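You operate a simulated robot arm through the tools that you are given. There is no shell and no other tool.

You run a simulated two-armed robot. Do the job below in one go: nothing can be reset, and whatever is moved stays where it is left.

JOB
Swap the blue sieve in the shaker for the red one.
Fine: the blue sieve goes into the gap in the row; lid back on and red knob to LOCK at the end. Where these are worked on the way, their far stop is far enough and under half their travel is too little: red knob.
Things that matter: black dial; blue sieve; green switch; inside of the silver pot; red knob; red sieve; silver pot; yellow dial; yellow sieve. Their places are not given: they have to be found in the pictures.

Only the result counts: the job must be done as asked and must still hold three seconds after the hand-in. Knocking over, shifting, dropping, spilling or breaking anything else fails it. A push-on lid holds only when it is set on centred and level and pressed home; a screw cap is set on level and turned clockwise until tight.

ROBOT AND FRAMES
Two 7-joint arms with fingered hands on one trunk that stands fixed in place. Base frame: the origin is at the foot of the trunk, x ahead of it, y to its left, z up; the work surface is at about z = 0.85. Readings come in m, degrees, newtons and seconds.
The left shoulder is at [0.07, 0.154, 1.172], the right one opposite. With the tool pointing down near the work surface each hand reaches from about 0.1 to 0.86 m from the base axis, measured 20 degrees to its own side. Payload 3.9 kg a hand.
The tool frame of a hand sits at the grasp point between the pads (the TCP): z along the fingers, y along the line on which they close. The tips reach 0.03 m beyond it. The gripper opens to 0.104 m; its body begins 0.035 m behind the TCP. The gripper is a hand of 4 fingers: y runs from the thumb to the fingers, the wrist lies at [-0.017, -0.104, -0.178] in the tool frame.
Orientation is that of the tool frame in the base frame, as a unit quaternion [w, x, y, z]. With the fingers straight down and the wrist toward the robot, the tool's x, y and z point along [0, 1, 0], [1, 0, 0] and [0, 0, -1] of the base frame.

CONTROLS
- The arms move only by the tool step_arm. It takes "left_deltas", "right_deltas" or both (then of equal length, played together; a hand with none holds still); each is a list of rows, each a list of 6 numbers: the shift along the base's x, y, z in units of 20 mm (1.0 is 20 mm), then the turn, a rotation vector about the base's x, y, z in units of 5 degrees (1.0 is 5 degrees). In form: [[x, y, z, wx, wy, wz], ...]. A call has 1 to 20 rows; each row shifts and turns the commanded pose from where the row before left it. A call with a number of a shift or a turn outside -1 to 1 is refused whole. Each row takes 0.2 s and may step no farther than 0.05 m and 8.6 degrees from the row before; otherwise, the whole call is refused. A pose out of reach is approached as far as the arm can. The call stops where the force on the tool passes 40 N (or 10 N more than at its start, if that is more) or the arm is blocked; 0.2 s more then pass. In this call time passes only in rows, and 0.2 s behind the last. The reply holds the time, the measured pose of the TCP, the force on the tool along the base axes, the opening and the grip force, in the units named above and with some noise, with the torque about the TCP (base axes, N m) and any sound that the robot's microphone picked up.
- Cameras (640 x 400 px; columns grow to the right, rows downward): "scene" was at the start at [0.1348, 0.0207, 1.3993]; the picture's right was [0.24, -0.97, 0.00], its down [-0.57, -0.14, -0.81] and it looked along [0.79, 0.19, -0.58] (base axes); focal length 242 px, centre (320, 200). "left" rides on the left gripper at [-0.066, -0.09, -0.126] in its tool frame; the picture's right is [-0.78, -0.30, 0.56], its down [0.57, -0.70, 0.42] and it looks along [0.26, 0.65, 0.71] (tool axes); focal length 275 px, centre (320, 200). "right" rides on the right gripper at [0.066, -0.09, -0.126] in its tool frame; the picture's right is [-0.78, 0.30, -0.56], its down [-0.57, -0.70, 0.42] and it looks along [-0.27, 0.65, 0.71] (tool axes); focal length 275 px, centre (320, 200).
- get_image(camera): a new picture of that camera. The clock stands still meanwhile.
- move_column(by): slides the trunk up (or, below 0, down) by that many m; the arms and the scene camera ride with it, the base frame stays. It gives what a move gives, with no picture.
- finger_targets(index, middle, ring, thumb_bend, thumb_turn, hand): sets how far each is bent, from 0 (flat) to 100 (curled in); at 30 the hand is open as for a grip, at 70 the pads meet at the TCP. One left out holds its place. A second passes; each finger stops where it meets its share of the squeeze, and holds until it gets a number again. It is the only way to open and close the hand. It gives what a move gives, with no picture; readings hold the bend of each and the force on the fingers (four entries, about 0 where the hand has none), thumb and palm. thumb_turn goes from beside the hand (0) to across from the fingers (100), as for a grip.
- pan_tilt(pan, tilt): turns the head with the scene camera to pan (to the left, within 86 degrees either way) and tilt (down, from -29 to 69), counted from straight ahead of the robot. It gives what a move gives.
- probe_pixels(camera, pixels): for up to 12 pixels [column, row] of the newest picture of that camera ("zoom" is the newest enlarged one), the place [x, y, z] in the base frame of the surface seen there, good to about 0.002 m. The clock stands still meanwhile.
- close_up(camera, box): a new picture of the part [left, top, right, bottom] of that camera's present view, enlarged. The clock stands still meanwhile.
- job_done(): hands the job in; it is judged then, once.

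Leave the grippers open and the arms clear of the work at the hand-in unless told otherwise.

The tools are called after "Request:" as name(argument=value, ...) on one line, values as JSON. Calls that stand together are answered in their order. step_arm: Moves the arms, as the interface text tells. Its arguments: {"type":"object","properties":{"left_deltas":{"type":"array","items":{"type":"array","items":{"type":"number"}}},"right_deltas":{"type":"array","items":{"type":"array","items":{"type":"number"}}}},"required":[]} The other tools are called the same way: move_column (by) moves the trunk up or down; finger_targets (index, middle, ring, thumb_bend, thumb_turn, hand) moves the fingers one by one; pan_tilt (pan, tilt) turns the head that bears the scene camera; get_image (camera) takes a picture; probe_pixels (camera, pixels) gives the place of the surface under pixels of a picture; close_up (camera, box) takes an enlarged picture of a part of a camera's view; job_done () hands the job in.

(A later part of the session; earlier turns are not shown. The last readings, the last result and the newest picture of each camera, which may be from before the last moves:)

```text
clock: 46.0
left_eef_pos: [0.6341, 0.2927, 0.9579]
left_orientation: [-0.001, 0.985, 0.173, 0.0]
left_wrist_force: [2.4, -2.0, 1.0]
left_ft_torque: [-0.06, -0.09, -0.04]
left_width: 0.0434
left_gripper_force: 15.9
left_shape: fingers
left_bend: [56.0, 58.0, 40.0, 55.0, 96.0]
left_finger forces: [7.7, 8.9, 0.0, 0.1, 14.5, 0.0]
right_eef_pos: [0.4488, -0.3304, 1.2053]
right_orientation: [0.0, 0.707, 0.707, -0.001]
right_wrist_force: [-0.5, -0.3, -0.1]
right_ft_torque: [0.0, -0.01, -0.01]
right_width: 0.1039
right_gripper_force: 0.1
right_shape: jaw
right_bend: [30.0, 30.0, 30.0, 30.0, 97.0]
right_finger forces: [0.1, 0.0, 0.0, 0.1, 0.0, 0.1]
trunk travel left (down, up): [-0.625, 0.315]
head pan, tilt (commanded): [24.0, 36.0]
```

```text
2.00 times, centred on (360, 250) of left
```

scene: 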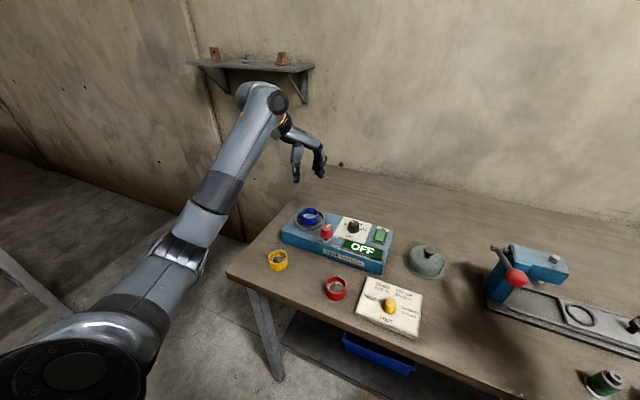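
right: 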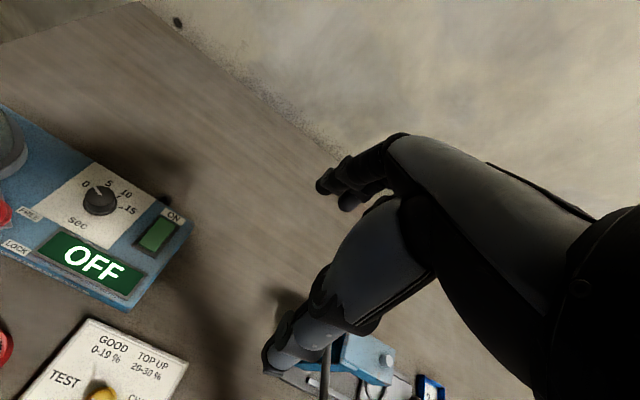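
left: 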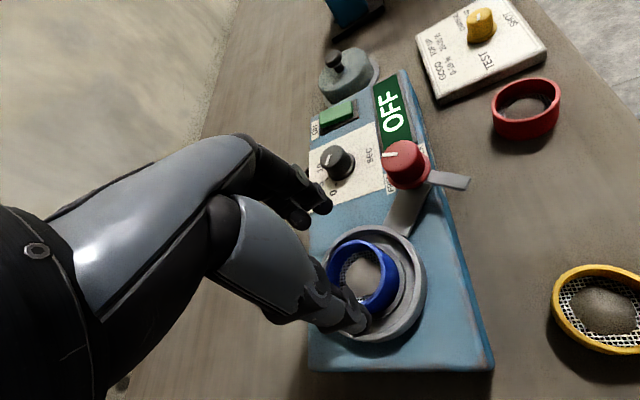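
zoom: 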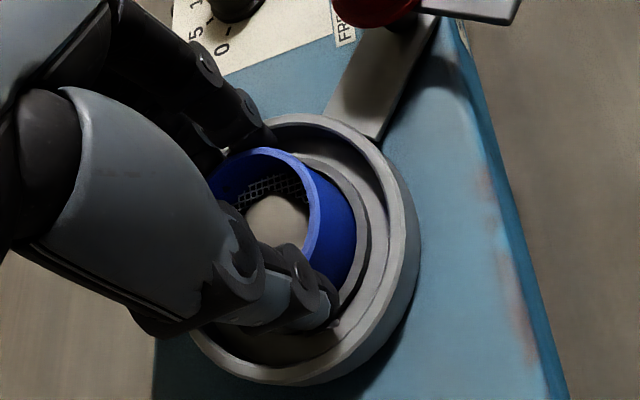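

The sieve is held (thumb 14.5 N). I'll lift slowly 20 mm and check it's level.

Request:
step_arm(left_deltas=[[0, 0, 0.2, 0, 0, 0], [0, 0, 0.3, 0, 0, 0], [0, 0, 0.5, 0, 0, 0]])

Request:
close_up(camera="scene", box=[270, 160, 366, 240])

Request:
close_up(camera="left", box=[260, 150, 460, 350])

```text
clock: 46.8
left_eef_pos: [0.6346, 0.2956, 0.9781]
left_orientation: [-0.001, 0.985, 0.175, 0.0]
left_wrist_force: [0.1, 0.0, -1.2]
left_ft_torque: [0.01, -0.01, -0.01]
left_width: 0.0432
left_gripper_force: 14.8
left_shape: fingers
left_bend: [56.0, 59.0, 40.0, 55.0, 95.0]
left_finger forces: [7.4, 7.7, 0.0, 0.1, 15.4, 0.1]
right_eef_pos: [0.4503, -0.3297, 1.2041]
right_orientation: [0.0, 0.707, 0.707, 0.0]
right_wrist_force: [-0.2, 0.5, 0.3]
right_ft_torque: [-0.05, 0.04, 0.01]
right_width: 0.104
right_gripper_force: 0.1
right_shape: jaw
right_bend: [30.0, 30.0, 30.0, 30.0, 97.0]
right_finger forces: [0.0, 0.0, 0.0, 0.0, 0.1, 0.0]
trunk travel left (down, up): [-0.625, 0.315]
head pan, tilt (commanded): [24.0, 36.0]
```

```text
5.00 times, centred on (318, 200) of scene
```

zoom: 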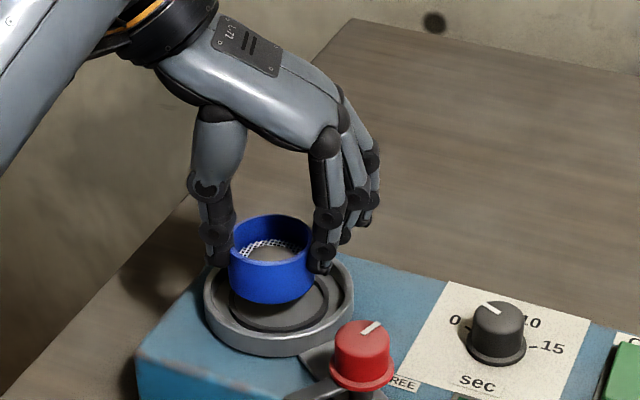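

```text
2.00 times, centred on (360, 250) of left
```

zoom: 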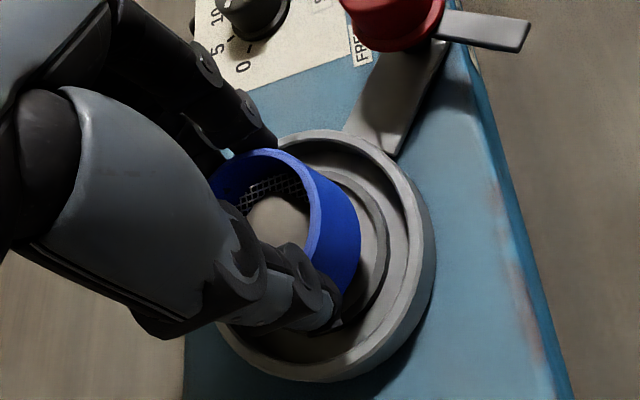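

The sieve is out. I'll probe its rim for level, and the seat in the pot.

Request:
close_up(camera="scene", box=[298, 196, 346, 236])

```text
10.00 times, centred on (322, 216) of scene
```

zoom: 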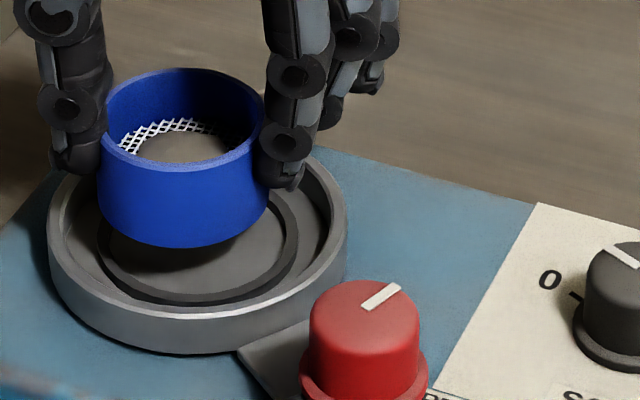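

Request:
probe_pixels(camera="zoom", pixels=[[110, 120], [254, 140], [182, 72], [180, 166], [130, 152], [230, 158], [180, 244], [102, 250], [297, 235], [200, 300], [195, 285], [180, 260]])

```text
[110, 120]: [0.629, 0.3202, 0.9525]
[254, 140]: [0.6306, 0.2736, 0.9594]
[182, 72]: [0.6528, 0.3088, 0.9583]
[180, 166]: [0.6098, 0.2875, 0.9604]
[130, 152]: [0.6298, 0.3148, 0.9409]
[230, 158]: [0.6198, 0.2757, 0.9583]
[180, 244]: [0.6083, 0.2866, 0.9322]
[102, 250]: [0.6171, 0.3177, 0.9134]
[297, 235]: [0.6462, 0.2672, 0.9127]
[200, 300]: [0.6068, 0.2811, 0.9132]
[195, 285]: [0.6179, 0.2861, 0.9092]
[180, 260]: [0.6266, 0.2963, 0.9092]
```

The sieve is level (rim z ≈0.959 all round). I'll lift it clear of the knob, then carry it to over the gap at about (0.486, 0.234), turning the hand to yaw −80°.

Request:
step_arm(left_deltas=[[0, 0, 0.6, 0, 0, 0], [0, 0, 0.8, 0, 0, 0], [0, 0, 0.8, 0, 0, 0], [0, 0, 0.8, 0, 0, 0], [0, 0, 0.6, 0, 0, 0], [-0.4, -0.2, 0, 0, 0, -0.2], [-0.7, -0.3, 0, 0, 0, -0.2], [-0.75, -0.3, 0, 0, 0, -0.2], [-0.75, -0.3, 0, 0, 0, -0.2], [-0.75, -0.3, 0, 0, 0, -0.2], [-0.75, -0.3, 0, 0, 0, -0.2], [-0.75, -0.3, 0, 0, 0, -0.2], [-0.75, -0.3, 0, 0, 0, -0.2], [-0.75, -0.3, 0, 0, 0, -0.2], [-0.7, -0.3, 0, 0, 0, -0.2], [-0.4, -0.2, 0, 0, 0, 0]])

Request:
get_image(camera="scene")

Request:
get_image(camera="left")

```text
clock: 50.2
left_eef_pos: [0.4859, 0.2312, 1.0512]
left_orientation: [0.0, 0.996, 0.087, 0.0]
left_wrist_force: [0.3, -0.6, -0.8]
left_ft_torque: [-0.01, 0.01, -0.01]
left_width: 0.0433
left_gripper_force: 14.8
left_shape: fingers
left_bend: [56.0, 59.0, 40.0, 55.0, 95.0]
left_finger forces: [7.3, 7.9, 0.1, 0.0, 15.4, 0.0]
right_eef_pos: [0.4493, -0.33, 1.2051]
right_orientation: [0.0, 0.707, 0.707, -0.001]
right_wrist_force: [-0.4, -0.3, -0.3]
right_ft_torque: [0.01, 0.01, 0.0]
right_width: 0.1037
right_gripper_force: 0.0
right_shape: jaw
right_bend: [30.0, 30.0, 30.0, 30.0, 97.0]
right_finger forces: [0.0, 0.1, 0.1, 0.0, 0.0, 0.0]
trunk travel left (down, up): [-0.625, 0.315]
head pan, tilt (commanded): [24.0, 36.0]
```

```text
taken
```

scene: 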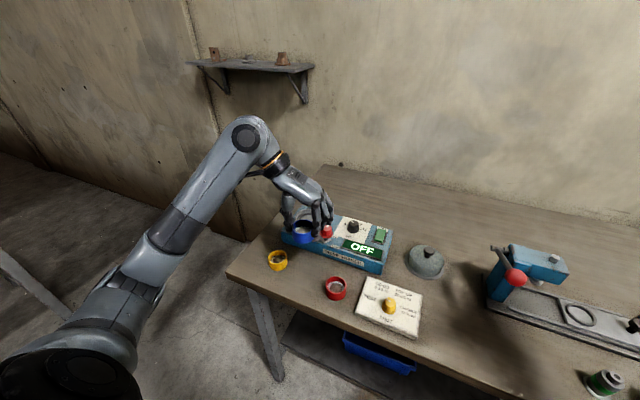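

```text
taken
```

left: 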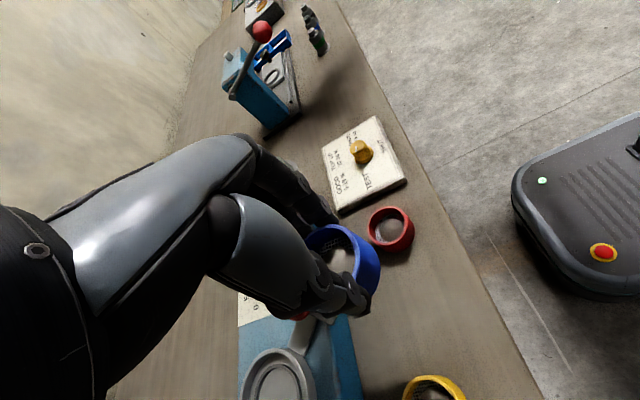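

Now I'm above the gap. I'll check the sieve's centre and level in a close-up.

Request:
close_up(camera="scene", box=[270, 200, 350, 260])

```text
6.67 times, centred on (310, 230) of scene
```

zoom: 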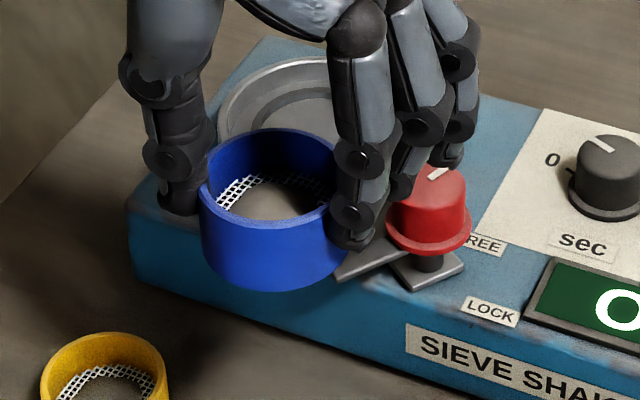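

Request:
probe_pixels(camera="zoom", pixels=[[270, 132], [262, 224], [210, 205], [230, 218], [310, 222], [240, 136], [300, 136], [262, 285], [342, 180], [206, 170]])

```text
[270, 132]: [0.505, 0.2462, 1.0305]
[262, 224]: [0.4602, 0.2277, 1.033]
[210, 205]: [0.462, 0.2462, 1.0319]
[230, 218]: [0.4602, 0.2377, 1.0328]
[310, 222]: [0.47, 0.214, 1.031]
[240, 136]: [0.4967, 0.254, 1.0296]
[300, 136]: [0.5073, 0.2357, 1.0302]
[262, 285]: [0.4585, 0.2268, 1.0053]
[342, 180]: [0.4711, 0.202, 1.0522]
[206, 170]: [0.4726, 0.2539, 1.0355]
```

Sieve centre is (0.4835, 0.2345), level, right over the gap midpoint (0.4835, 0.2355). Before lowering I check the ring-finger side of the hand against the swung latch arm (tip ≈ (0.541, 0.246, 0.931)).

Request:
probe_pixels(camera="zoom", pixels=[[455, 155], [465, 125], [470, 90], [472, 50], [465, 25], [445, 10], [420, 20], [440, 60], [415, 125], [400, 160]])

Request:
close_up(camera="scene", box=[270, 160, 350, 220])

```text
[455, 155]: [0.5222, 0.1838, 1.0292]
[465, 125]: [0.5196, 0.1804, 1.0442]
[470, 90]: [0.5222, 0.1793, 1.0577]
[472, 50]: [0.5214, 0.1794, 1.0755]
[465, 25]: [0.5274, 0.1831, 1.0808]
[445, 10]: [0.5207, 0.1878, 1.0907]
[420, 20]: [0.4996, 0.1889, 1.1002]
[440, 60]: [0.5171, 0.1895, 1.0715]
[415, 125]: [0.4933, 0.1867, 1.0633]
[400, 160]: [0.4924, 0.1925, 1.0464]
```

```text
6.67 times, centred on (310, 190) of scene
```

zoom: 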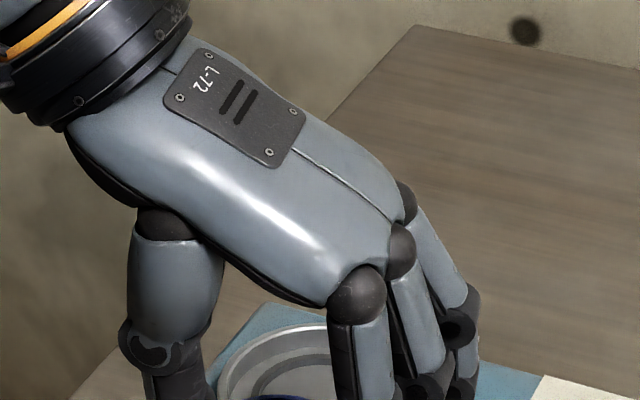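

Request:
probe_pixels(camera="zoom", pixels=[[395, 190], [370, 155], [330, 125], [300, 95], [405, 195], [440, 240], [465, 285], [475, 300], [250, 60], [385, 220]])

```text
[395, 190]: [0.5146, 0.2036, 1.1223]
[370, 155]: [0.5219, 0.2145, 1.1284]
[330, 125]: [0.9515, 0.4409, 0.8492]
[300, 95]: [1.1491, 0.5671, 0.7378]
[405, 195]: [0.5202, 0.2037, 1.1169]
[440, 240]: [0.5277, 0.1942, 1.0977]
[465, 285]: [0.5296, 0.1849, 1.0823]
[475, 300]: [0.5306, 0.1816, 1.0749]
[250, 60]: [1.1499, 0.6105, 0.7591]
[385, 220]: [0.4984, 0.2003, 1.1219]
```

The hand's far side stays at x ≤ 0.531, clear of the latch arm tip (x ≥ 0.540). I'll lower by 0.135 m and check.

Request:
step_arm(left_deltas=[[0, 0.05, -0.7, 0, 0, 0], [0, 0, -1, 0, 0, 0], [0, 0, -1, 0, 0, 0], [0, 0, -1, 0, 0, 0], [0, 0, -1, 0, 0, 0], [0, 0, -1, 0, 0, 0], [0, 0, -0.7, 0, 0, 0], [0, 0, -0.4, 0, 0, 0]])

Request:
close_up(camera="scene", box=[262, 215, 358, 295])

```text
clock: 52.0
left_eef_pos: [0.485, 0.2328, 0.9157]
left_orientation: [-0.001, 0.996, 0.088, 0.0]
left_wrist_force: [0.7, 0.7, -0.1]
left_ft_torque: [-0.02, 0.01, 0.02]
left_width: 0.0428
left_gripper_force: 15.8
left_shape: fingers
left_bend: [56.0, 59.0, 40.0, 55.0, 95.0]
left_finger forces: [7.4, 7.8, 0.0, 0.0, 15.2, 0.0]
right_eef_pos: [0.4496, -0.3299, 1.2051]
right_orientation: [0.0, 0.707, 0.707, 0.0]
right_wrist_force: [-0.6, 0.0, -0.2]
right_ft_torque: [0.02, 0.0, 0.0]
right_width: 0.1035
right_gripper_force: 0.1
right_shape: jaw
right_bend: [30.0, 30.0, 30.0, 30.0, 97.0]
right_finger forces: [0.0, 0.0, 0.1, 0.0, 0.1, 0.0]
trunk travel left (down, up): [-0.625, 0.315]
head pan, tilt (commanded): [24.0, 36.0]
```

```text
5.00 times, centred on (310, 255) of scene
```

zoom: 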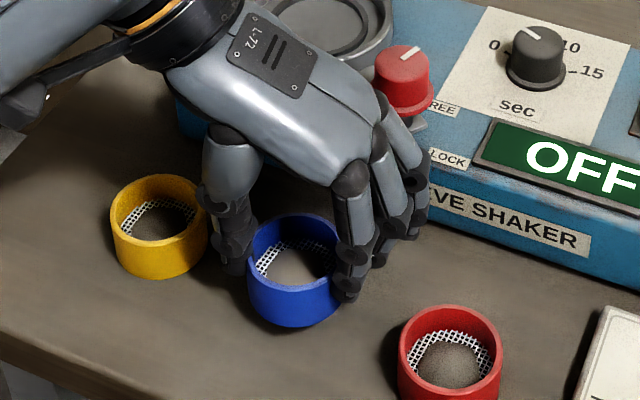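

Lovely view. I'll probe rim points of blue, yellow and red in this zoom to confirm that the blue one is in the middle.

Request:
probe_pixels(camera="zoom", pixels=[[295, 217], [292, 290], [252, 268], [325, 282], [158, 178], [158, 243], [113, 215], [206, 200], [452, 308], [450, 381], [402, 350], [500, 340]])

```text
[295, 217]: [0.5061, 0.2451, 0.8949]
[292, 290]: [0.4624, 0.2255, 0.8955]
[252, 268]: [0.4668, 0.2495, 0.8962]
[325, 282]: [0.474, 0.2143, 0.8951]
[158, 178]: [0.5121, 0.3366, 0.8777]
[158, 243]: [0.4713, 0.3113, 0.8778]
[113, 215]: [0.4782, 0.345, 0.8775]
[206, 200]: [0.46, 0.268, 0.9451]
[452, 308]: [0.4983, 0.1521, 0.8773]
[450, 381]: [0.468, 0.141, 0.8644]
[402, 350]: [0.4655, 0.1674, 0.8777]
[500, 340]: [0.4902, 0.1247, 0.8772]
```

Blue is centred at (0.484, 0.235), midway. Its rim is at 0.8955, so 17 mm to go. Lowering in small steps.

Request:
step_arm(left_deltas=[[0, 0, -0.4, 0, 0, 0], [0, 0, -0.2, 0, 0, 0], [0, 0, -0.1, 0, 0, 0]])

Request:
step_arm(left_deltas=[[0, 0, -0.1, 0, 0, 0]])

```text
clock: 52.8
left_eef_pos: [0.4859, 0.2315, 0.9012]
left_orientation: [0.0, 0.996, 0.088, 0.0]
left_wrist_force: [-0.2, 0.2, -1.3]
left_ft_torque: [0.0, -0.01, -0.03]
left_width: 0.043
left_gripper_force: 15.3
left_shape: fingers
left_bend: [56.0, 59.0, 40.0, 55.0, 95.0]
left_finger forces: [7.4, 7.9, 0.1, 0.0, 15.3, 0.0]
right_eef_pos: [0.4499, -0.3298, 1.2048]
right_orientation: [0.0, 0.707, 0.707, 0.0]
right_wrist_force: [-0.3, 0.3, 0.3]
right_ft_torque: [0.0, 0.02, -0.04]
right_width: 0.104
right_gripper_force: 0.0
right_shape: jaw
right_bend: [30.0, 30.0, 30.0, 30.0, 97.0]
right_finger forces: [0.0, 0.0, 0.0, 0.0, 0.0, 0.1]
trunk travel left (down, up): [-0.625, 0.315]
head pan, tilt (commanded): [24.0, 36.0]
```

```text
clock: 53.2
left_eef_pos: [0.4847, 0.2323, 0.8989]
left_orientation: [0.0, 0.996, 0.088, -0.001]
left_wrist_force: [-0.4, 0.7, -1.0]
left_ft_torque: [0.0, 0.03, 0.02]
left_width: 0.0432
left_gripper_force: 15.3
left_shape: fingers
left_bend: [56.0, 59.0, 40.0, 55.0, 95.0]
left_finger forces: [7.4, 7.9, 0.0, 0.0, 15.3, 0.0]
right_eef_pos: [0.4496, -0.3296, 1.2044]
right_orientation: [0.001, 0.707, 0.707, 0.0]
right_wrist_force: [0.0, 0.6, -0.4]
right_ft_torque: [-0.04, -0.03, -0.04]
right_width: 0.1037
right_gripper_force: 0.1
right_shape: jaw
right_bend: [30.0, 30.0, 30.0, 30.0, 97.0]
right_finger forces: [0.0, 0.1, 0.0, 0.0, 0.1, 0.0]
trunk travel left (down, up): [-0.625, 0.315]
head pan, tilt (commanded): [24.0, 36.0]
```

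Still no contact (−1 N is the sieve's weight). Two more 1.5 mm steps.

Request:
step_arm(left_deltas=[[0, 0, -0.08, 0, 0, 0]])

Request:
step_arm(left_deltas=[[0, 0, -0.06, 0, 0, 0]])

Request:
close_up(camera="scene", box=[262, 215, 358, 295])

```text
clock: 53.6
left_eef_pos: [0.4848, 0.2326, 0.897]
left_orientation: [0.0, 0.996, 0.088, 0.0]
left_wrist_force: [-0.5, -1.5, -0.3]
left_ft_torque: [0.0, -0.05, -0.01]
left_width: 0.0431
left_gripper_force: 15.1
left_shape: fingers
left_bend: [56.0, 59.0, 40.0, 55.0, 95.0]
left_finger forces: [7.4, 8.0, 0.0, 0.1, 15.3, 0.0]
right_eef_pos: [0.4488, -0.3297, 1.2048]
right_orientation: [0.0, 0.707, 0.708, 0.0]
right_wrist_force: [-0.2, 0.7, 0.3]
right_ft_torque: [-0.02, -0.01, 0.02]
right_width: 0.1039
right_gripper_force: 0.1
right_shape: jaw
right_bend: [30.0, 30.0, 30.0, 30.0, 97.0]
right_finger forces: [0.0, 0.0, 0.0, 0.0, 0.0, 0.0]
trunk travel left (down, up): [-0.625, 0.315]
head pan, tilt (commanded): [24.0, 36.0]
```

```text
clock: 54.0
left_eef_pos: [0.4844, 0.2318, 0.8971]
left_orientation: [0.001, 0.996, 0.088, 0.001]
left_wrist_force: [0.2, -0.3, 2.4]
left_ft_torque: [0.02, -0.03, 0.01]
left_width: 0.0429
left_gripper_force: 15.7
left_shape: fingers
left_bend: [56.0, 59.0, 40.0, 55.0, 95.0]
left_finger forces: [7.4, 8.2, 0.1, 0.0, 15.5, 0.0]
right_eef_pos: [0.4491, -0.3303, 1.2049]
right_orientation: [0.0, 0.707, 0.707, 0.0]
right_wrist_force: [0.1, 0.1, -0.3]
right_ft_torque: [0.03, 0.0, 0.04]
right_width: 0.1039
right_gripper_force: 0.1
right_shape: jaw
right_bend: [30.0, 30.0, 30.0, 30.0, 97.0]
right_finger forces: [0.0, 0.0, 0.0, 0.0, 0.0, 0.0]
trunk travel left (down, up): [-0.625, 0.315]
head pan, tilt (commanded): [24.0, 36.0]
```

```text
5.00 times, centred on (310, 255) of scene
```

zoom: 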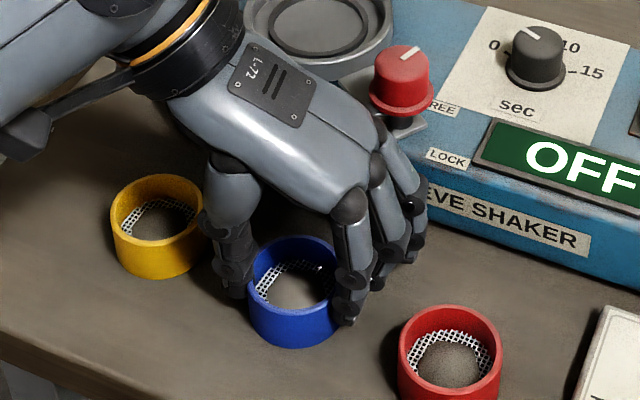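

The sieve is on the table (+2.4 N). I'll open the fingers in two stages.

Request:
finger_targets(hand="left", index=51, middle=52, thumb_bend=50)

Request:
finger_targets(hand="left", index=45, middle=45, thumb_bend=45)

Request:
close_up(camera="scene", box=[262, 215, 358, 295])

```text
clock: 55.0
left_eef_pos: [0.4842, 0.232, 0.8968]
left_orientation: [0.0, 0.996, 0.087, 0.0]
left_wrist_force: [-0.6, 0.3, 0.7]
left_ft_torque: [0.02, -0.01, 0.01]
left_width: 0.0523
left_gripper_force: 0.0
left_shape: fingers
left_bend: [51.0, 52.0, 40.0, 50.0, 97.0]
left_finger forces: [0.0, 0.0, 0.0, 0.0, 0.2, 0.1]
right_eef_pos: [0.4493, -0.3303, 1.2039]
right_orientation: [0.0, 0.707, 0.708, -0.001]
right_wrist_force: [0.1, 1.0, -0.1]
right_ft_torque: [-0.01, -0.02, 0.0]
right_width: 0.1037
right_gripper_force: 0.1
right_shape: jaw
right_bend: [30.0, 30.0, 30.0, 30.0, 97.0]
right_finger forces: [0.0, 0.0, 0.1, 0.0, 0.1, 0.0]
trunk travel left (down, up): [-0.625, 0.315]
head pan, tilt (commanded): [24.0, 36.0]
```

```text
clock: 56.0
left_eef_pos: [0.4854, 0.2325, 0.8965]
left_orientation: [0.001, 0.996, 0.088, 0.0]
left_wrist_force: [0.3, -0.6, -0.3]
left_ft_torque: [-0.01, 0.0, 0.02]
left_width: 0.0662
left_gripper_force: 0.2
left_shape: fingers
left_bend: [45.0, 45.0, 40.0, 45.0, 97.0]
left_finger forces: [0.1, 0.1, 0.0, 0.0, 0.0, 0.1]
right_eef_pos: [0.4499, -0.329, 1.204]
right_orientation: [0.0, 0.707, 0.707, 0.0]
right_wrist_force: [0.0, 0.1, 0.2]
right_ft_torque: [-0.01, -0.01, 0.04]
right_width: 0.1036
right_gripper_force: 0.0
right_shape: jaw
right_bend: [30.0, 30.0, 30.0, 30.0, 97.0]
right_finger forces: [0.1, 0.0, 0.0, 0.0, 0.1, 0.0]
trunk travel left (down, up): [-0.625, 0.315]
head pan, tilt (commanded): [24.0, 36.0]
```

```text
5.00 times, centred on (310, 255) of scene
```

zoom: 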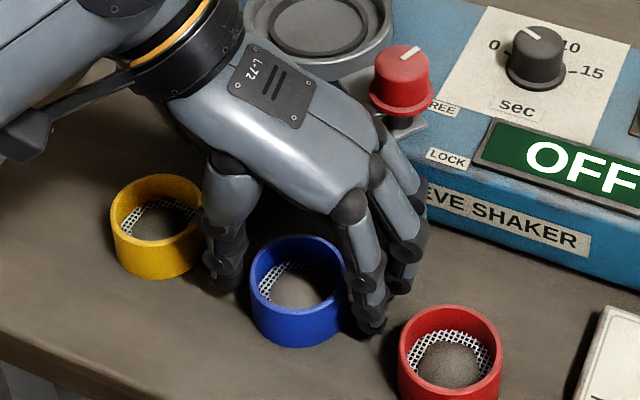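

Released cleanly. I'll lift straight up 0.1 m, then look at the row and the card edge near the red sieve.

Request:
step_arm(left_deltas=[[0, 0, 0.5, 0, 0, 0], [0, 0, 0.8, 0, 0, 0], [0, 0, 1, 0, 0, 0], [0, 0, 1, 0, 0, 0], [0, 0, 1, 0, 0, 0], [0, 0, 1, 0, 0, 0]])

Request:
close_up(camera="scene", box=[262, 230, 374, 315])

```text
clock: 57.4
left_eef_pos: [0.486, 0.2321, 1.0005]
left_orientation: [0.0, 0.996, 0.087, 0.0]
left_wrist_force: [-0.3, -0.1, 0.0]
left_ft_torque: [0.02, -0.02, 0.03]
left_width: 0.0663
left_gripper_force: 0.0
left_shape: fingers
left_bend: [45.0, 45.0, 40.0, 45.0, 97.0]
left_finger forces: [0.0, 0.0, 0.0, 0.1, 0.0, 0.0]
right_eef_pos: [0.4494, -0.3289, 1.2035]
right_orientation: [0.0, 0.707, 0.707, 0.001]
right_wrist_force: [0.7, -1.4, 1.0]
right_ft_torque: [0.02, 0.01, 0.03]
right_width: 0.1033
right_gripper_force: 0.0
right_shape: jaw
right_bend: [30.0, 30.0, 30.0, 30.0, 97.0]
right_finger forces: [0.0, 0.0, 0.1, 0.0, 0.0, 0.0]
trunk travel left (down, up): [-0.625, 0.315]
head pan, tilt (commanded): [24.0, 36.0]
```

```text
4.71 times, centred on (318, 272) of scene
```

zoom: 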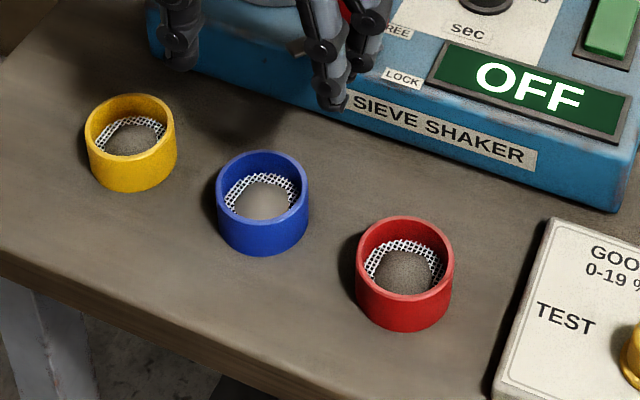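

Request:
probe_pixels(camera="zoom", pixels=[[404, 219], [404, 291], [358, 255], [451, 258], [262, 153], [262, 222], [218, 187], [307, 187], [128, 96], [130, 160], [505, 320], [550, 225]])

```text
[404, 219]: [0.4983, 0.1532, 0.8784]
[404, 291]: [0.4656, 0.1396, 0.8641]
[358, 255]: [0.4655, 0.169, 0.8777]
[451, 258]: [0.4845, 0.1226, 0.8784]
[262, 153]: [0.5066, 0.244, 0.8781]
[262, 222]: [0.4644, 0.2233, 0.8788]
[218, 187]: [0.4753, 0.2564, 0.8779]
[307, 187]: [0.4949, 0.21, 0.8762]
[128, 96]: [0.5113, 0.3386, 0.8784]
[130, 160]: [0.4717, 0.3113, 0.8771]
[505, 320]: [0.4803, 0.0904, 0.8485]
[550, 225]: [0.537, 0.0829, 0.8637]
```

Blue stands in the gap at (0.485, 0.2335). Red's centre is (0.475, 0.1455); card's edge is at y≈0.087. I'll move over the red sieve with yaw −70° and set the fingers to 46.

Request:
step_arm(left_deltas=[[-0.084, -0.734, 0, 0, 0, 0.3334], [-0.084, -0.734, 0, 0, 0, 0.3334], [-0.084, -0.734, 0, 0, 0, 0.3334], [-0.084, -0.734, 0, 0, 0, 0.3334], [-0.084, -0.734, 0, 0, 0, 0.3334], [-0.084, -0.734, 0, 0, 0, 0.3334]])

Request:
finger_targets(hand="left", index=46, middle=46, ring=44, thumb_bend=46)

Request:
step_arm(left_deltas=[[0, 0, -0.8, 0, 0, 0], [0, 0, -0.8, 0, 0, 0], [0, 0, -0.8, 0, 0, 0]])

Request:
close_up(camera="scene", box=[280, 220, 376, 300])

Request:
get_image(camera="left")

```text
clock: 58.8
left_eef_pos: [0.4768, 0.1437, 1.0028]
left_orientation: [0.0, 0.985, 0.175, 0.0]
left_wrist_force: [0.6, 0.5, 0.7]
left_ft_torque: [-0.02, 0.04, 0.0]
left_width: 0.066
left_gripper_force: 0.0
left_shape: fingers
left_bend: [45.0, 45.0, 40.0, 45.0, 97.0]
left_finger forces: [0.0, 0.1, 0.1, 0.1, 0.0, 0.0]
right_eef_pos: [0.4497, -0.3314, 1.2049]
right_orientation: [-0.001, 0.707, 0.707, 0.0]
right_wrist_force: [0.7, 0.1, 1.1]
right_ft_torque: [-0.01, 0.03, 0.05]
right_width: 0.1037
right_gripper_force: 0.0
right_shape: jaw
right_bend: [30.0, 30.0, 30.0, 30.0, 97.0]
right_finger forces: [0.0, 0.0, 0.0, 0.0, 0.0, 0.0]
trunk travel left (down, up): [-0.625, 0.315]
head pan, tilt (commanded): [24.0, 36.0]
```

```text
clock: 59.8
left_eef_pos: [0.4753, 0.144, 1.0015]
left_orientation: [-0.001, 0.985, 0.175, 0.0]
left_wrist_force: [0.4, -1.0, 0.0]
left_ft_torque: [-0.03, -0.01, 0.02]
left_width: 0.0645
left_gripper_force: 0.2
left_shape: fingers
left_bend: [46.0, 46.0, 44.0, 46.0, 97.0]
left_finger forces: [0.0, 0.1, 0.1, 0.0, 0.0, 0.0]
right_eef_pos: [0.4499, -0.3298, 1.2034]
right_orientation: [0.001, 0.707, 0.707, 0.0]
right_wrist_force: [0.0, 0.1, 0.0]
right_ft_torque: [0.02, -0.02, -0.01]
right_width: 0.1037
right_gripper_force: 0.1
right_shape: jaw
right_bend: [30.0, 30.0, 30.0, 30.0, 97.0]
right_finger forces: [0.1, 0.0, 0.0, 0.1, 0.0, 0.0]
trunk travel left (down, up): [-0.625, 0.315]
head pan, tilt (commanded): [24.0, 36.0]
```

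```text
clock: 60.6
left_eef_pos: [0.4753, 0.144, 0.9539]
left_orientation: [0.001, 0.985, 0.175, 0.001]
left_wrist_force: [-0.9, -0.2, -0.3]
left_ft_torque: [0.01, -0.01, 0.02]
left_width: 0.0647
left_gripper_force: 0.0
left_shape: fingers
left_bend: [46.0, 46.0, 44.0, 46.0, 97.0]
left_finger forces: [0.0, 0.0, 0.1, 0.1, 0.0, 0.0]
right_eef_pos: [0.4504, -0.3291, 1.2056]
right_orientation: [0.0, 0.707, 0.707, 0.0]
right_wrist_force: [0.4, 0.7, -0.1]
right_ft_torque: [-0.03, -0.02, 0.01]
right_width: 0.104
right_gripper_force: 0.1
right_shape: jaw
right_bend: [30.0, 30.0, 30.0, 30.0, 97.0]
right_finger forces: [0.0, 0.0, 0.1, 0.0, 0.0, 0.0]
trunk travel left (down, up): [-0.625, 0.315]
head pan, tilt (commanded): [24.0, 36.0]
```

```text
5.00 times, centred on (328, 260) of scene
```

zoom: 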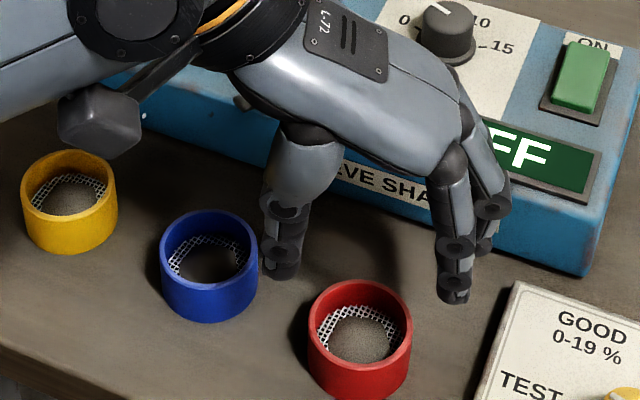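

```text
taken
```

left: 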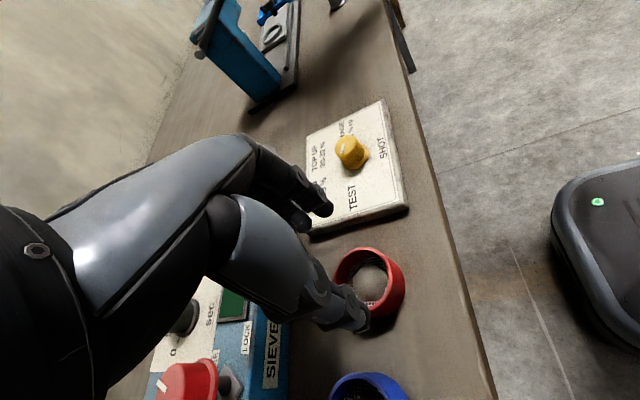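

Check tips before the last descent: index tip (452,297), thumb tip (283,275) in this zoom.

Request:
probe_pixels(camera="zoom", pixels=[[452, 298], [468, 295], [283, 275], [298, 270], [500, 320], [510, 295], [484, 240]])

```text
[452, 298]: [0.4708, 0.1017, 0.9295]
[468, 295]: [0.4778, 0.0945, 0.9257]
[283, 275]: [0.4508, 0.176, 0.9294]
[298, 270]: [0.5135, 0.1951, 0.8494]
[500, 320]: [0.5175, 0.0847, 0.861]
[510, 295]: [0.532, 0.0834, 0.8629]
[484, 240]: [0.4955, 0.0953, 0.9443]
```

Index clears the card's edge by ~6 mm. Lowering to TCP z≈0.898.

Request:
step_arm(left_deltas=[[0, 0.03, -0.8, 0, 0, 0], [0, 0, -0.8, 0, 0, 0], [0, 0, -0.7, 0, 0, 0], [0, 0, -0.45, 0, 0, 0]])

Request:
close_up(camera="scene", box=[290, 235, 386, 315])

```text
clock: 61.6
left_eef_pos: [0.4749, 0.1435, 0.8998]
left_orientation: [0.0, 0.985, 0.175, 0.0]
left_wrist_force: [-0.4, 0.1, -0.3]
left_ft_torque: [0.01, -0.02, -0.02]
left_width: 0.0647
left_gripper_force: 0.0
left_shape: fingers
left_bend: [46.0, 46.0, 44.0, 46.0, 97.0]
left_finger forces: [0.0, 0.0, 0.0, 0.0, 0.1, 0.0]
right_eef_pos: [0.4498, -0.33, 1.2048]
right_orientation: [0.0, 0.707, 0.707, 0.0]
right_wrist_force: [0.3, 0.3, 0.3]
right_ft_torque: [0.0, 0.02, -0.01]
right_width: 0.1036
right_gripper_force: 0.1
right_shape: jaw
right_bend: [30.0, 30.0, 30.0, 30.0, 97.0]
right_finger forces: [0.0, 0.0, 0.0, 0.0, 0.0, 0.1]
trunk travel left (down, up): [-0.625, 0.315]
head pan, tilt (commanded): [24.0, 36.0]
```

```text
5.00 times, centred on (338, 275) of scene
```

zoom: 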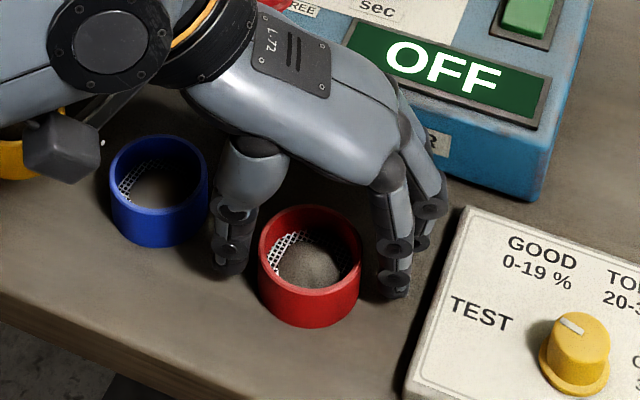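

Well placed. I lower 2 mm more and close index, middle and thumb on the red sieve.

Request:
step_arm(left_deltas=[[0, 0, -0.1, 0, 0, 0]])

Request:
finger_targets(hand="left", index=70, middle=70, thumb_bend=70)

Request:
close_up(camera="scene", box=[290, 235, 386, 315])

```text
clock: 62.0
left_eef_pos: [0.4743, 0.1446, 0.8973]
left_orientation: [0.0, 0.985, 0.175, 0.0]
left_wrist_force: [-1.2, -0.5, 0.1]
left_ft_torque: [0.04, 0.01, -0.01]
left_width: 0.0646
left_gripper_force: 0.1
left_shape: fingers
left_bend: [46.0, 46.0, 44.0, 46.0, 97.0]
left_finger forces: [0.0, 0.0, 0.0, 0.0, 0.1, 0.0]
right_eef_pos: [0.4494, -0.3297, 1.2043]
right_orientation: [-0.001, 0.708, 0.707, 0.0]
right_wrist_force: [-0.2, 0.1, -0.2]
right_ft_torque: [0.02, -0.05, 0.02]
right_width: 0.1038
right_gripper_force: 0.0
right_shape: jaw
right_bend: [30.0, 30.0, 30.0, 30.0, 97.0]
right_finger forces: [0.1, 0.1, 0.0, 0.0, 0.0, 0.1]
trunk travel left (down, up): [-0.625, 0.315]
head pan, tilt (commanded): [24.0, 36.0]
```

```text
clock: 63.0
left_eef_pos: [0.4751, 0.1444, 0.8981]
left_orientation: [0.0, 0.985, 0.174, 0.0]
left_wrist_force: [0.3, 0.6, -0.4]
left_ft_torque: [0.0, -0.04, -0.02]
left_width: 0.0437
left_gripper_force: 16.3
left_shape: fingers
left_bend: [57.0, 60.0, 44.0, 53.0, 95.0]
left_finger forces: [7.9, 8.5, 0.1, 0.0, 16.2, 0.0]
right_eef_pos: [0.4499, -0.3311, 1.2044]
right_orientation: [0.0, 0.707, 0.707, 0.0]
right_wrist_force: [-0.4, 0.0, 0.8]
right_ft_torque: [-0.01, -0.03, -0.02]
right_width: 0.1037
right_gripper_force: 0.0
right_shape: jaw
right_bend: [30.0, 30.0, 30.0, 30.0, 97.0]
right_finger forces: [0.1, 0.1, 0.1, 0.0, 0.0, 0.1]
trunk travel left (down, up): [-0.625, 0.315]
head pan, tilt (commanded): [24.0, 36.0]
```

```text
5.00 times, centred on (338, 275) of scene
```

zoom: 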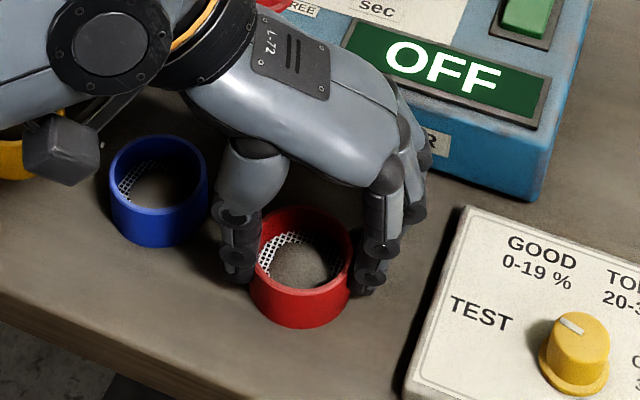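

Red sieve gripped (thumb 16 N). Lifting slowly, then up to z≈1.05.

Request:
step_arm(left_deltas=[[0, 0, 0.2, 0, 0, 0], [0, 0, 0.4, 0, 0, 0], [0, 0, 0.6, 0, 0, 0], [0, 0, 0.8, 0, 0, 0], [0, 0, 0.9, 0, 0, 0], [0, 0, 1, 0, 0, 0], [0, 0, 1, 0, 0, 0], [0, 0, 1, 0, 0, 0], [0, 0, 0.9, 0, 0, 0], [0, 0, 0.7, 0, 0, 0]])

Request:
get_image(camera="scene")

Request:
close_up(camera="scene", box=[300, 200, 380, 260])

```text
clock: 65.2
left_eef_pos: [0.476, 0.1448, 1.0465]
left_orientation: [0.001, 0.985, 0.175, 0.0]
left_wrist_force: [-0.5, -0.4, -2.1]
left_ft_torque: [-0.01, -0.01, -0.02]
left_width: 0.0439
left_gripper_force: 15.8
left_shape: fingers
left_bend: [57.0, 60.0, 44.0, 53.0, 95.0]
left_finger forces: [7.9, 8.2, 0.0, 0.1, 16.2, 0.0]
right_eef_pos: [0.4491, -0.3295, 1.2041]
right_orientation: [0.0, 0.707, 0.707, 0.001]
right_wrist_force: [0.6, -0.1, 0.6]
right_ft_torque: [-0.01, 0.01, 0.02]
right_width: 0.1039
right_gripper_force: 0.1
right_shape: jaw
right_bend: [30.0, 30.0, 30.0, 30.0, 97.0]
right_finger forces: [0.0, 0.1, 0.0, 0.0, 0.1, 0.0]
trunk travel left (down, up): [-0.625, 0.315]
head pan, tilt (commanded): [24.0, 36.0]
```

```text
taken
```

scene: 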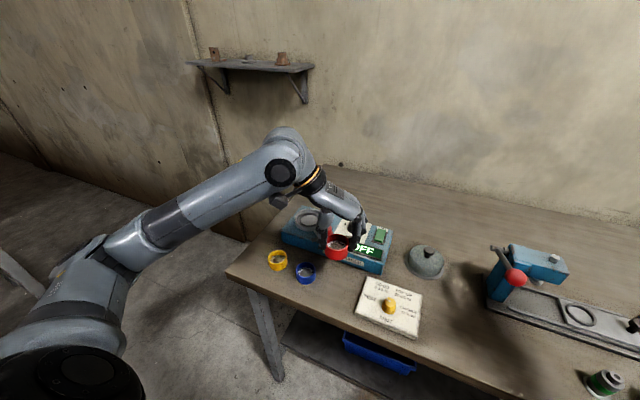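

```text
6.67 times, centred on (340, 230) of scene
```

zoom: 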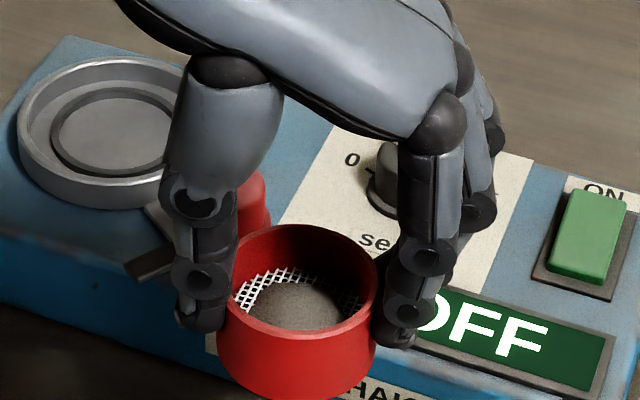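

Red sieve is up and looks level with its grains inside. Probing its rim for level and offset, and the empty seat in the pot.

Request:
probe_pixels(camera="zoom", pixels=[[305, 228], [295, 334], [240, 318], [355, 315], [265, 235], [345, 238], [374, 275], [52, 145], [108, 170], [110, 92], [112, 130], [295, 392]])

```text
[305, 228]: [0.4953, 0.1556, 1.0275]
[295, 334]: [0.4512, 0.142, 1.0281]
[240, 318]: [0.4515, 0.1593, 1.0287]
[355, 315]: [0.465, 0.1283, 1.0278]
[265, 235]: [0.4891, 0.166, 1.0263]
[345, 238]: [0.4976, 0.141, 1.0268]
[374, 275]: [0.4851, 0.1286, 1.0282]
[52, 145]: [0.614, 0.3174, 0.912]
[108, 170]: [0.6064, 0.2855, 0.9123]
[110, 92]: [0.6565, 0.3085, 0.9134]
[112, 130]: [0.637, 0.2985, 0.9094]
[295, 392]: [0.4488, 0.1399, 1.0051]
```

The red sieve's centre is at (0.474, 0.1488), level within ~1 mm; it sits ~4.5 mm toward the thumb from the TCP. Now a close-up of the empty pot to pin the seat centre.

Request:
close_up(camera="scene", box=[286, 200, 334, 240])

```text
10.00 times, centred on (310, 220) of scene
```

zoom: 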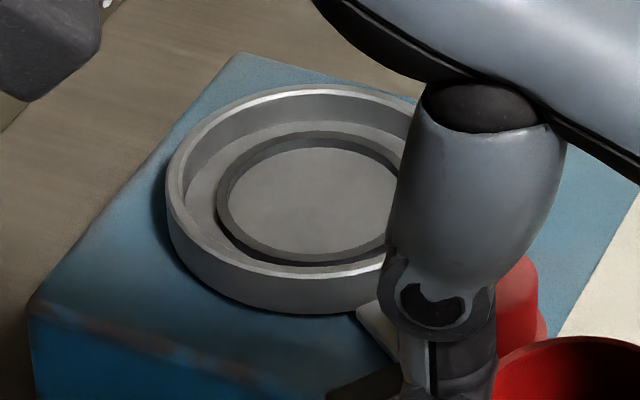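

Request:
probe_pixels(camera="zoom", pixels=[[223, 205], [320, 138], [315, 260], [250, 160], [255, 243], [375, 145], [372, 250], [235, 205], [318, 153], [315, 250], [260, 165], [262, 238]])

Request:
probe_pixels(camera="zoom", pixels=[[174, 180], [315, 91], [300, 273], [205, 128], [215, 243], [395, 108], [370, 262], [250, 100], [180, 210], [415, 115]])

```text
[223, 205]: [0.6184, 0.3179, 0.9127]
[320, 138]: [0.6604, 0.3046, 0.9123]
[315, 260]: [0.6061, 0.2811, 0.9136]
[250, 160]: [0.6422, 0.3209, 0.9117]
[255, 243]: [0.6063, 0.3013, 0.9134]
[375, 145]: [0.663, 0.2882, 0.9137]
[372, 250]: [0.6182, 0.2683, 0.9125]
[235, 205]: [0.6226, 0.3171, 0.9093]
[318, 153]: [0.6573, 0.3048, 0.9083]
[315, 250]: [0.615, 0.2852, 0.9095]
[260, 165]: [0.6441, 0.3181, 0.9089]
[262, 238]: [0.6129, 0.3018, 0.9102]
```

```text
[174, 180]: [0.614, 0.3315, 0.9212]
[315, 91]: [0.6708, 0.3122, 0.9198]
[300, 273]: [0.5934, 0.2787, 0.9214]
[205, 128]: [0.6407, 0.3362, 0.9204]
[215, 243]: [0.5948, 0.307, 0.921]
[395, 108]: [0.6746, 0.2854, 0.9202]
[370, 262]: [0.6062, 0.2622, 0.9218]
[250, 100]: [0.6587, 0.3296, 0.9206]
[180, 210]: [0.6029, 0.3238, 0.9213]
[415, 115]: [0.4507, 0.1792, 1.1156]
```

Seat centre is (0.6337, 0.2931), inner radius ≈27.5 mm versus the sieve's 24 mm. I'll carry the red sieve level by (+0.160, +0.144) to above the pot without turning.

Request:
step_arm(left_deltas=[[0.319, 0.289, 0, 0, 0, 0], [0.559, 0.505, 0, 0, 0, 0], [0.719, 0.649, 0, 0, 0, 0], [0.7985, 0.7215, 0, 0, 0, 0], [0.7985, 0.7215, 0, 0, 0, 0], [0.7985, 0.7215, 0, 0, 0, 0], [0.7985, 0.7215, 0, 0, 0, 0], [0.7985, 0.7215, 0, 0, 0, 0], [0.7985, 0.7215, 0, 0, 0, 0], [0.719, 0.649, 0, 0, 0, 0], [0.559, 0.505, 0, 0, 0, 0], [0.319, 0.289, 0, 0, 0, 0]])

Request:
close_up(camera="scene", box=[275, 175, 355, 235])

```text
clock: 67.8
left_eef_pos: [0.6347, 0.2897, 1.0481]
left_orientation: [0.0, 0.985, 0.174, 0.0]
left_wrist_force: [0.4, 0.0, -1.4]
left_ft_torque: [-0.02, 0.04, -0.02]
left_width: 0.0438
left_gripper_force: 16.3
left_shape: fingers
left_bend: [57.0, 60.0, 44.0, 53.0, 95.0]
left_finger forces: [7.9, 8.1, 0.0, 0.0, 16.2, 0.1]
right_eef_pos: [0.4496, -0.3294, 1.2044]
right_orientation: [0.0, 0.707, 0.707, 0.0]
right_wrist_force: [-0.8, 0.3, -0.2]
right_ft_torque: [0.0, 0.04, -0.02]
right_width: 0.1036
right_gripper_force: 0.1
right_shape: jaw
right_bend: [30.0, 30.0, 30.0, 30.0, 97.0]
right_finger forces: [0.0, 0.0, 0.0, 0.0, 0.0, 0.1]
trunk travel left (down, up): [-0.625, 0.315]
head pan, tilt (commanded): [24.0, 36.0]
```

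```text
6.67 times, centred on (315, 205) of scene
```

zoom: 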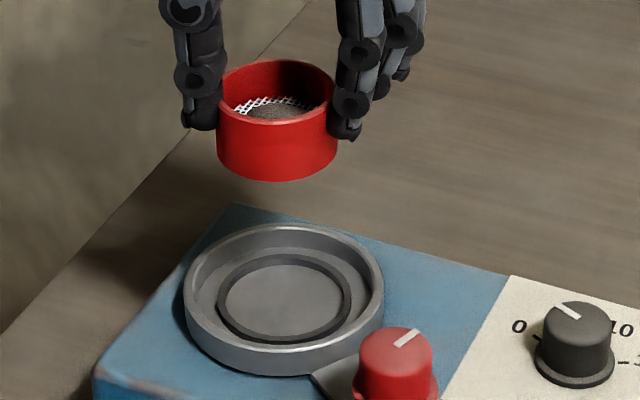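

The pot and seat are in plain view below. I'll probe the red sieve's rim and the seat in this same zoom to correct any offset.

Request:
probe_pixels(camera="zoom", pixels=[[278, 62], [278, 122], [235, 117], [320, 115], [240, 70], [315, 68], [278, 178], [221, 300], [285, 259], [285, 334], [348, 295], [285, 295]])

Request:
close_up(camera="scene", box=[296, 180, 332, 210])

```text
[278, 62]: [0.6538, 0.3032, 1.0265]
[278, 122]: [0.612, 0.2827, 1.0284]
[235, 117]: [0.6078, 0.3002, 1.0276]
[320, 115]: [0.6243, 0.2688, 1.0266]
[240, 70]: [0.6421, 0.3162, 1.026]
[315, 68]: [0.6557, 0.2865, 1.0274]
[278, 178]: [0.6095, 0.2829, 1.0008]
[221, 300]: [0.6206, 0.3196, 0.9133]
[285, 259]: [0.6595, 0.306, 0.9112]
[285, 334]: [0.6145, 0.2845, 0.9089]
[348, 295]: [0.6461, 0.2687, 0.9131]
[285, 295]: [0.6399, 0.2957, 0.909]
```

```text
13.33 times, centred on (314, 195) of scene
```

zoom: 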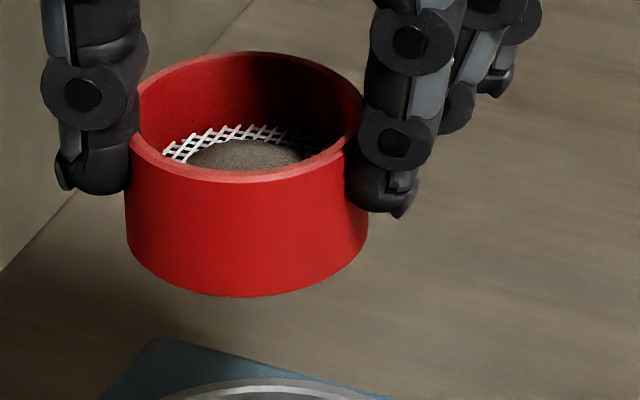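

Sieve centre ≈ (0.632, 0.293) vs seat (0.6337, 0.2931): a +1.5 mm x correction. I lower by 0.070 m to just above the pot rim and re-check.

Request:
step_arm(left_deltas=[[0.08, 0, -0.4, 0, 0, 0], [0, 0, -0.7, 0, 0, 0], [0, 0, -0.8, 0, 0, 0], [0, 0, -0.8, 0, 0, 0], [0, 0, -0.5, 0, 0, 0], [0, 0, -0.3, 0, 0, 0]])

Request:
close_up(camera="scene", box=[286, 190, 346, 235])

Request:
close_up(camera="left", box=[260, 150, 460, 350])

```text
clock: 69.2
left_eef_pos: [0.6366, 0.2888, 0.9778]
left_orientation: [0.0, 0.985, 0.174, 0.0]
left_wrist_force: [0.7, -0.2, -1.4]
left_ft_torque: [0.03, 0.01, -0.02]
left_width: 0.0435
left_gripper_force: 16.3
left_shape: fingers
left_bend: [57.0, 60.0, 44.0, 53.0, 95.0]
left_finger forces: [8.0, 8.2, 0.0, 0.0, 16.1, 0.0]
right_eef_pos: [0.4492, -0.3304, 1.2045]
right_orientation: [0.0, 0.707, 0.708, 0.001]
right_wrist_force: [0.4, -0.1, 0.8]
right_ft_torque: [0.03, 0.02, -0.01]
right_width: 0.1036
right_gripper_force: 0.0
right_shape: jaw
right_bend: [30.0, 30.0, 30.0, 30.0, 97.0]
right_finger forces: [0.1, 0.0, 0.1, 0.0, 0.0, 0.0]
trunk travel left (down, up): [-0.625, 0.315]
head pan, tilt (commanded): [24.0, 36.0]
```

```text
8.89 times, centred on (316, 212) of scene
```

zoom: 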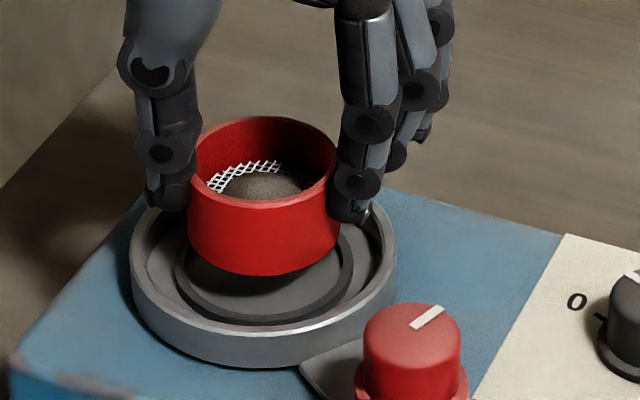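

```text
2.00 times, centred on (360, 250) of left
```

zoom: 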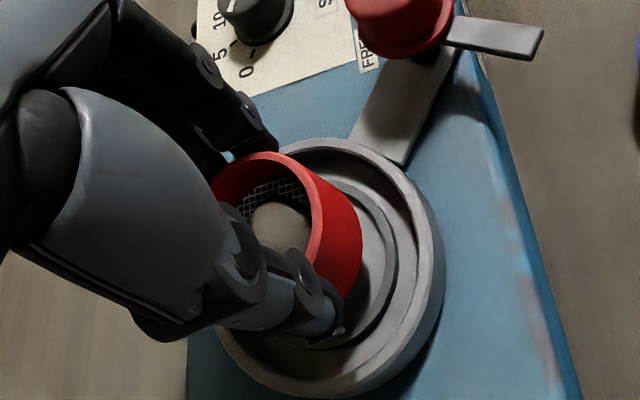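

Request:
close_up(camera="scene", box=[286, 190, 346, 235])

Request:
probe_pixels(camera="zoom", pixels=[[265, 119], [265, 203], [205, 190], [315, 195], [215, 135], [310, 128], [265, 272], [178, 270], [262, 320], [350, 265], [220, 315], [330, 300]])

```text
8.89 times, centred on (316, 212) of scene
```

zoom: 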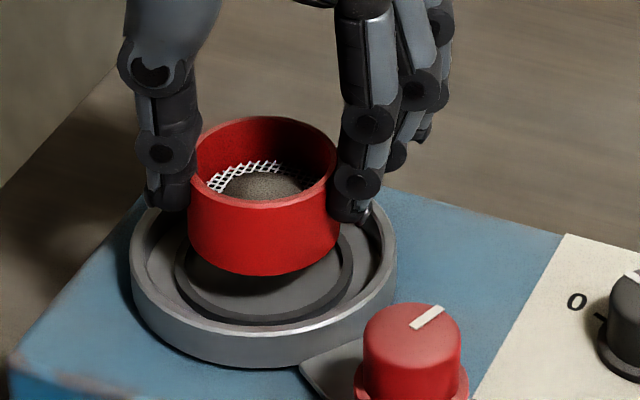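

```text
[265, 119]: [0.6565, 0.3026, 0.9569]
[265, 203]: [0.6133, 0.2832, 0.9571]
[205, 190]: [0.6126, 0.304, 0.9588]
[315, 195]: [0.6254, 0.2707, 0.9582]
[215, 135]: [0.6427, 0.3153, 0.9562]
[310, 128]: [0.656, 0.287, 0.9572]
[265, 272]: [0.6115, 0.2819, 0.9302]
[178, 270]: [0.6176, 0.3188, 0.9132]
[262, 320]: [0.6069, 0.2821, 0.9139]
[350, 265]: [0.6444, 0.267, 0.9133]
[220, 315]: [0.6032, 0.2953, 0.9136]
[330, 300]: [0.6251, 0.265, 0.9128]
```

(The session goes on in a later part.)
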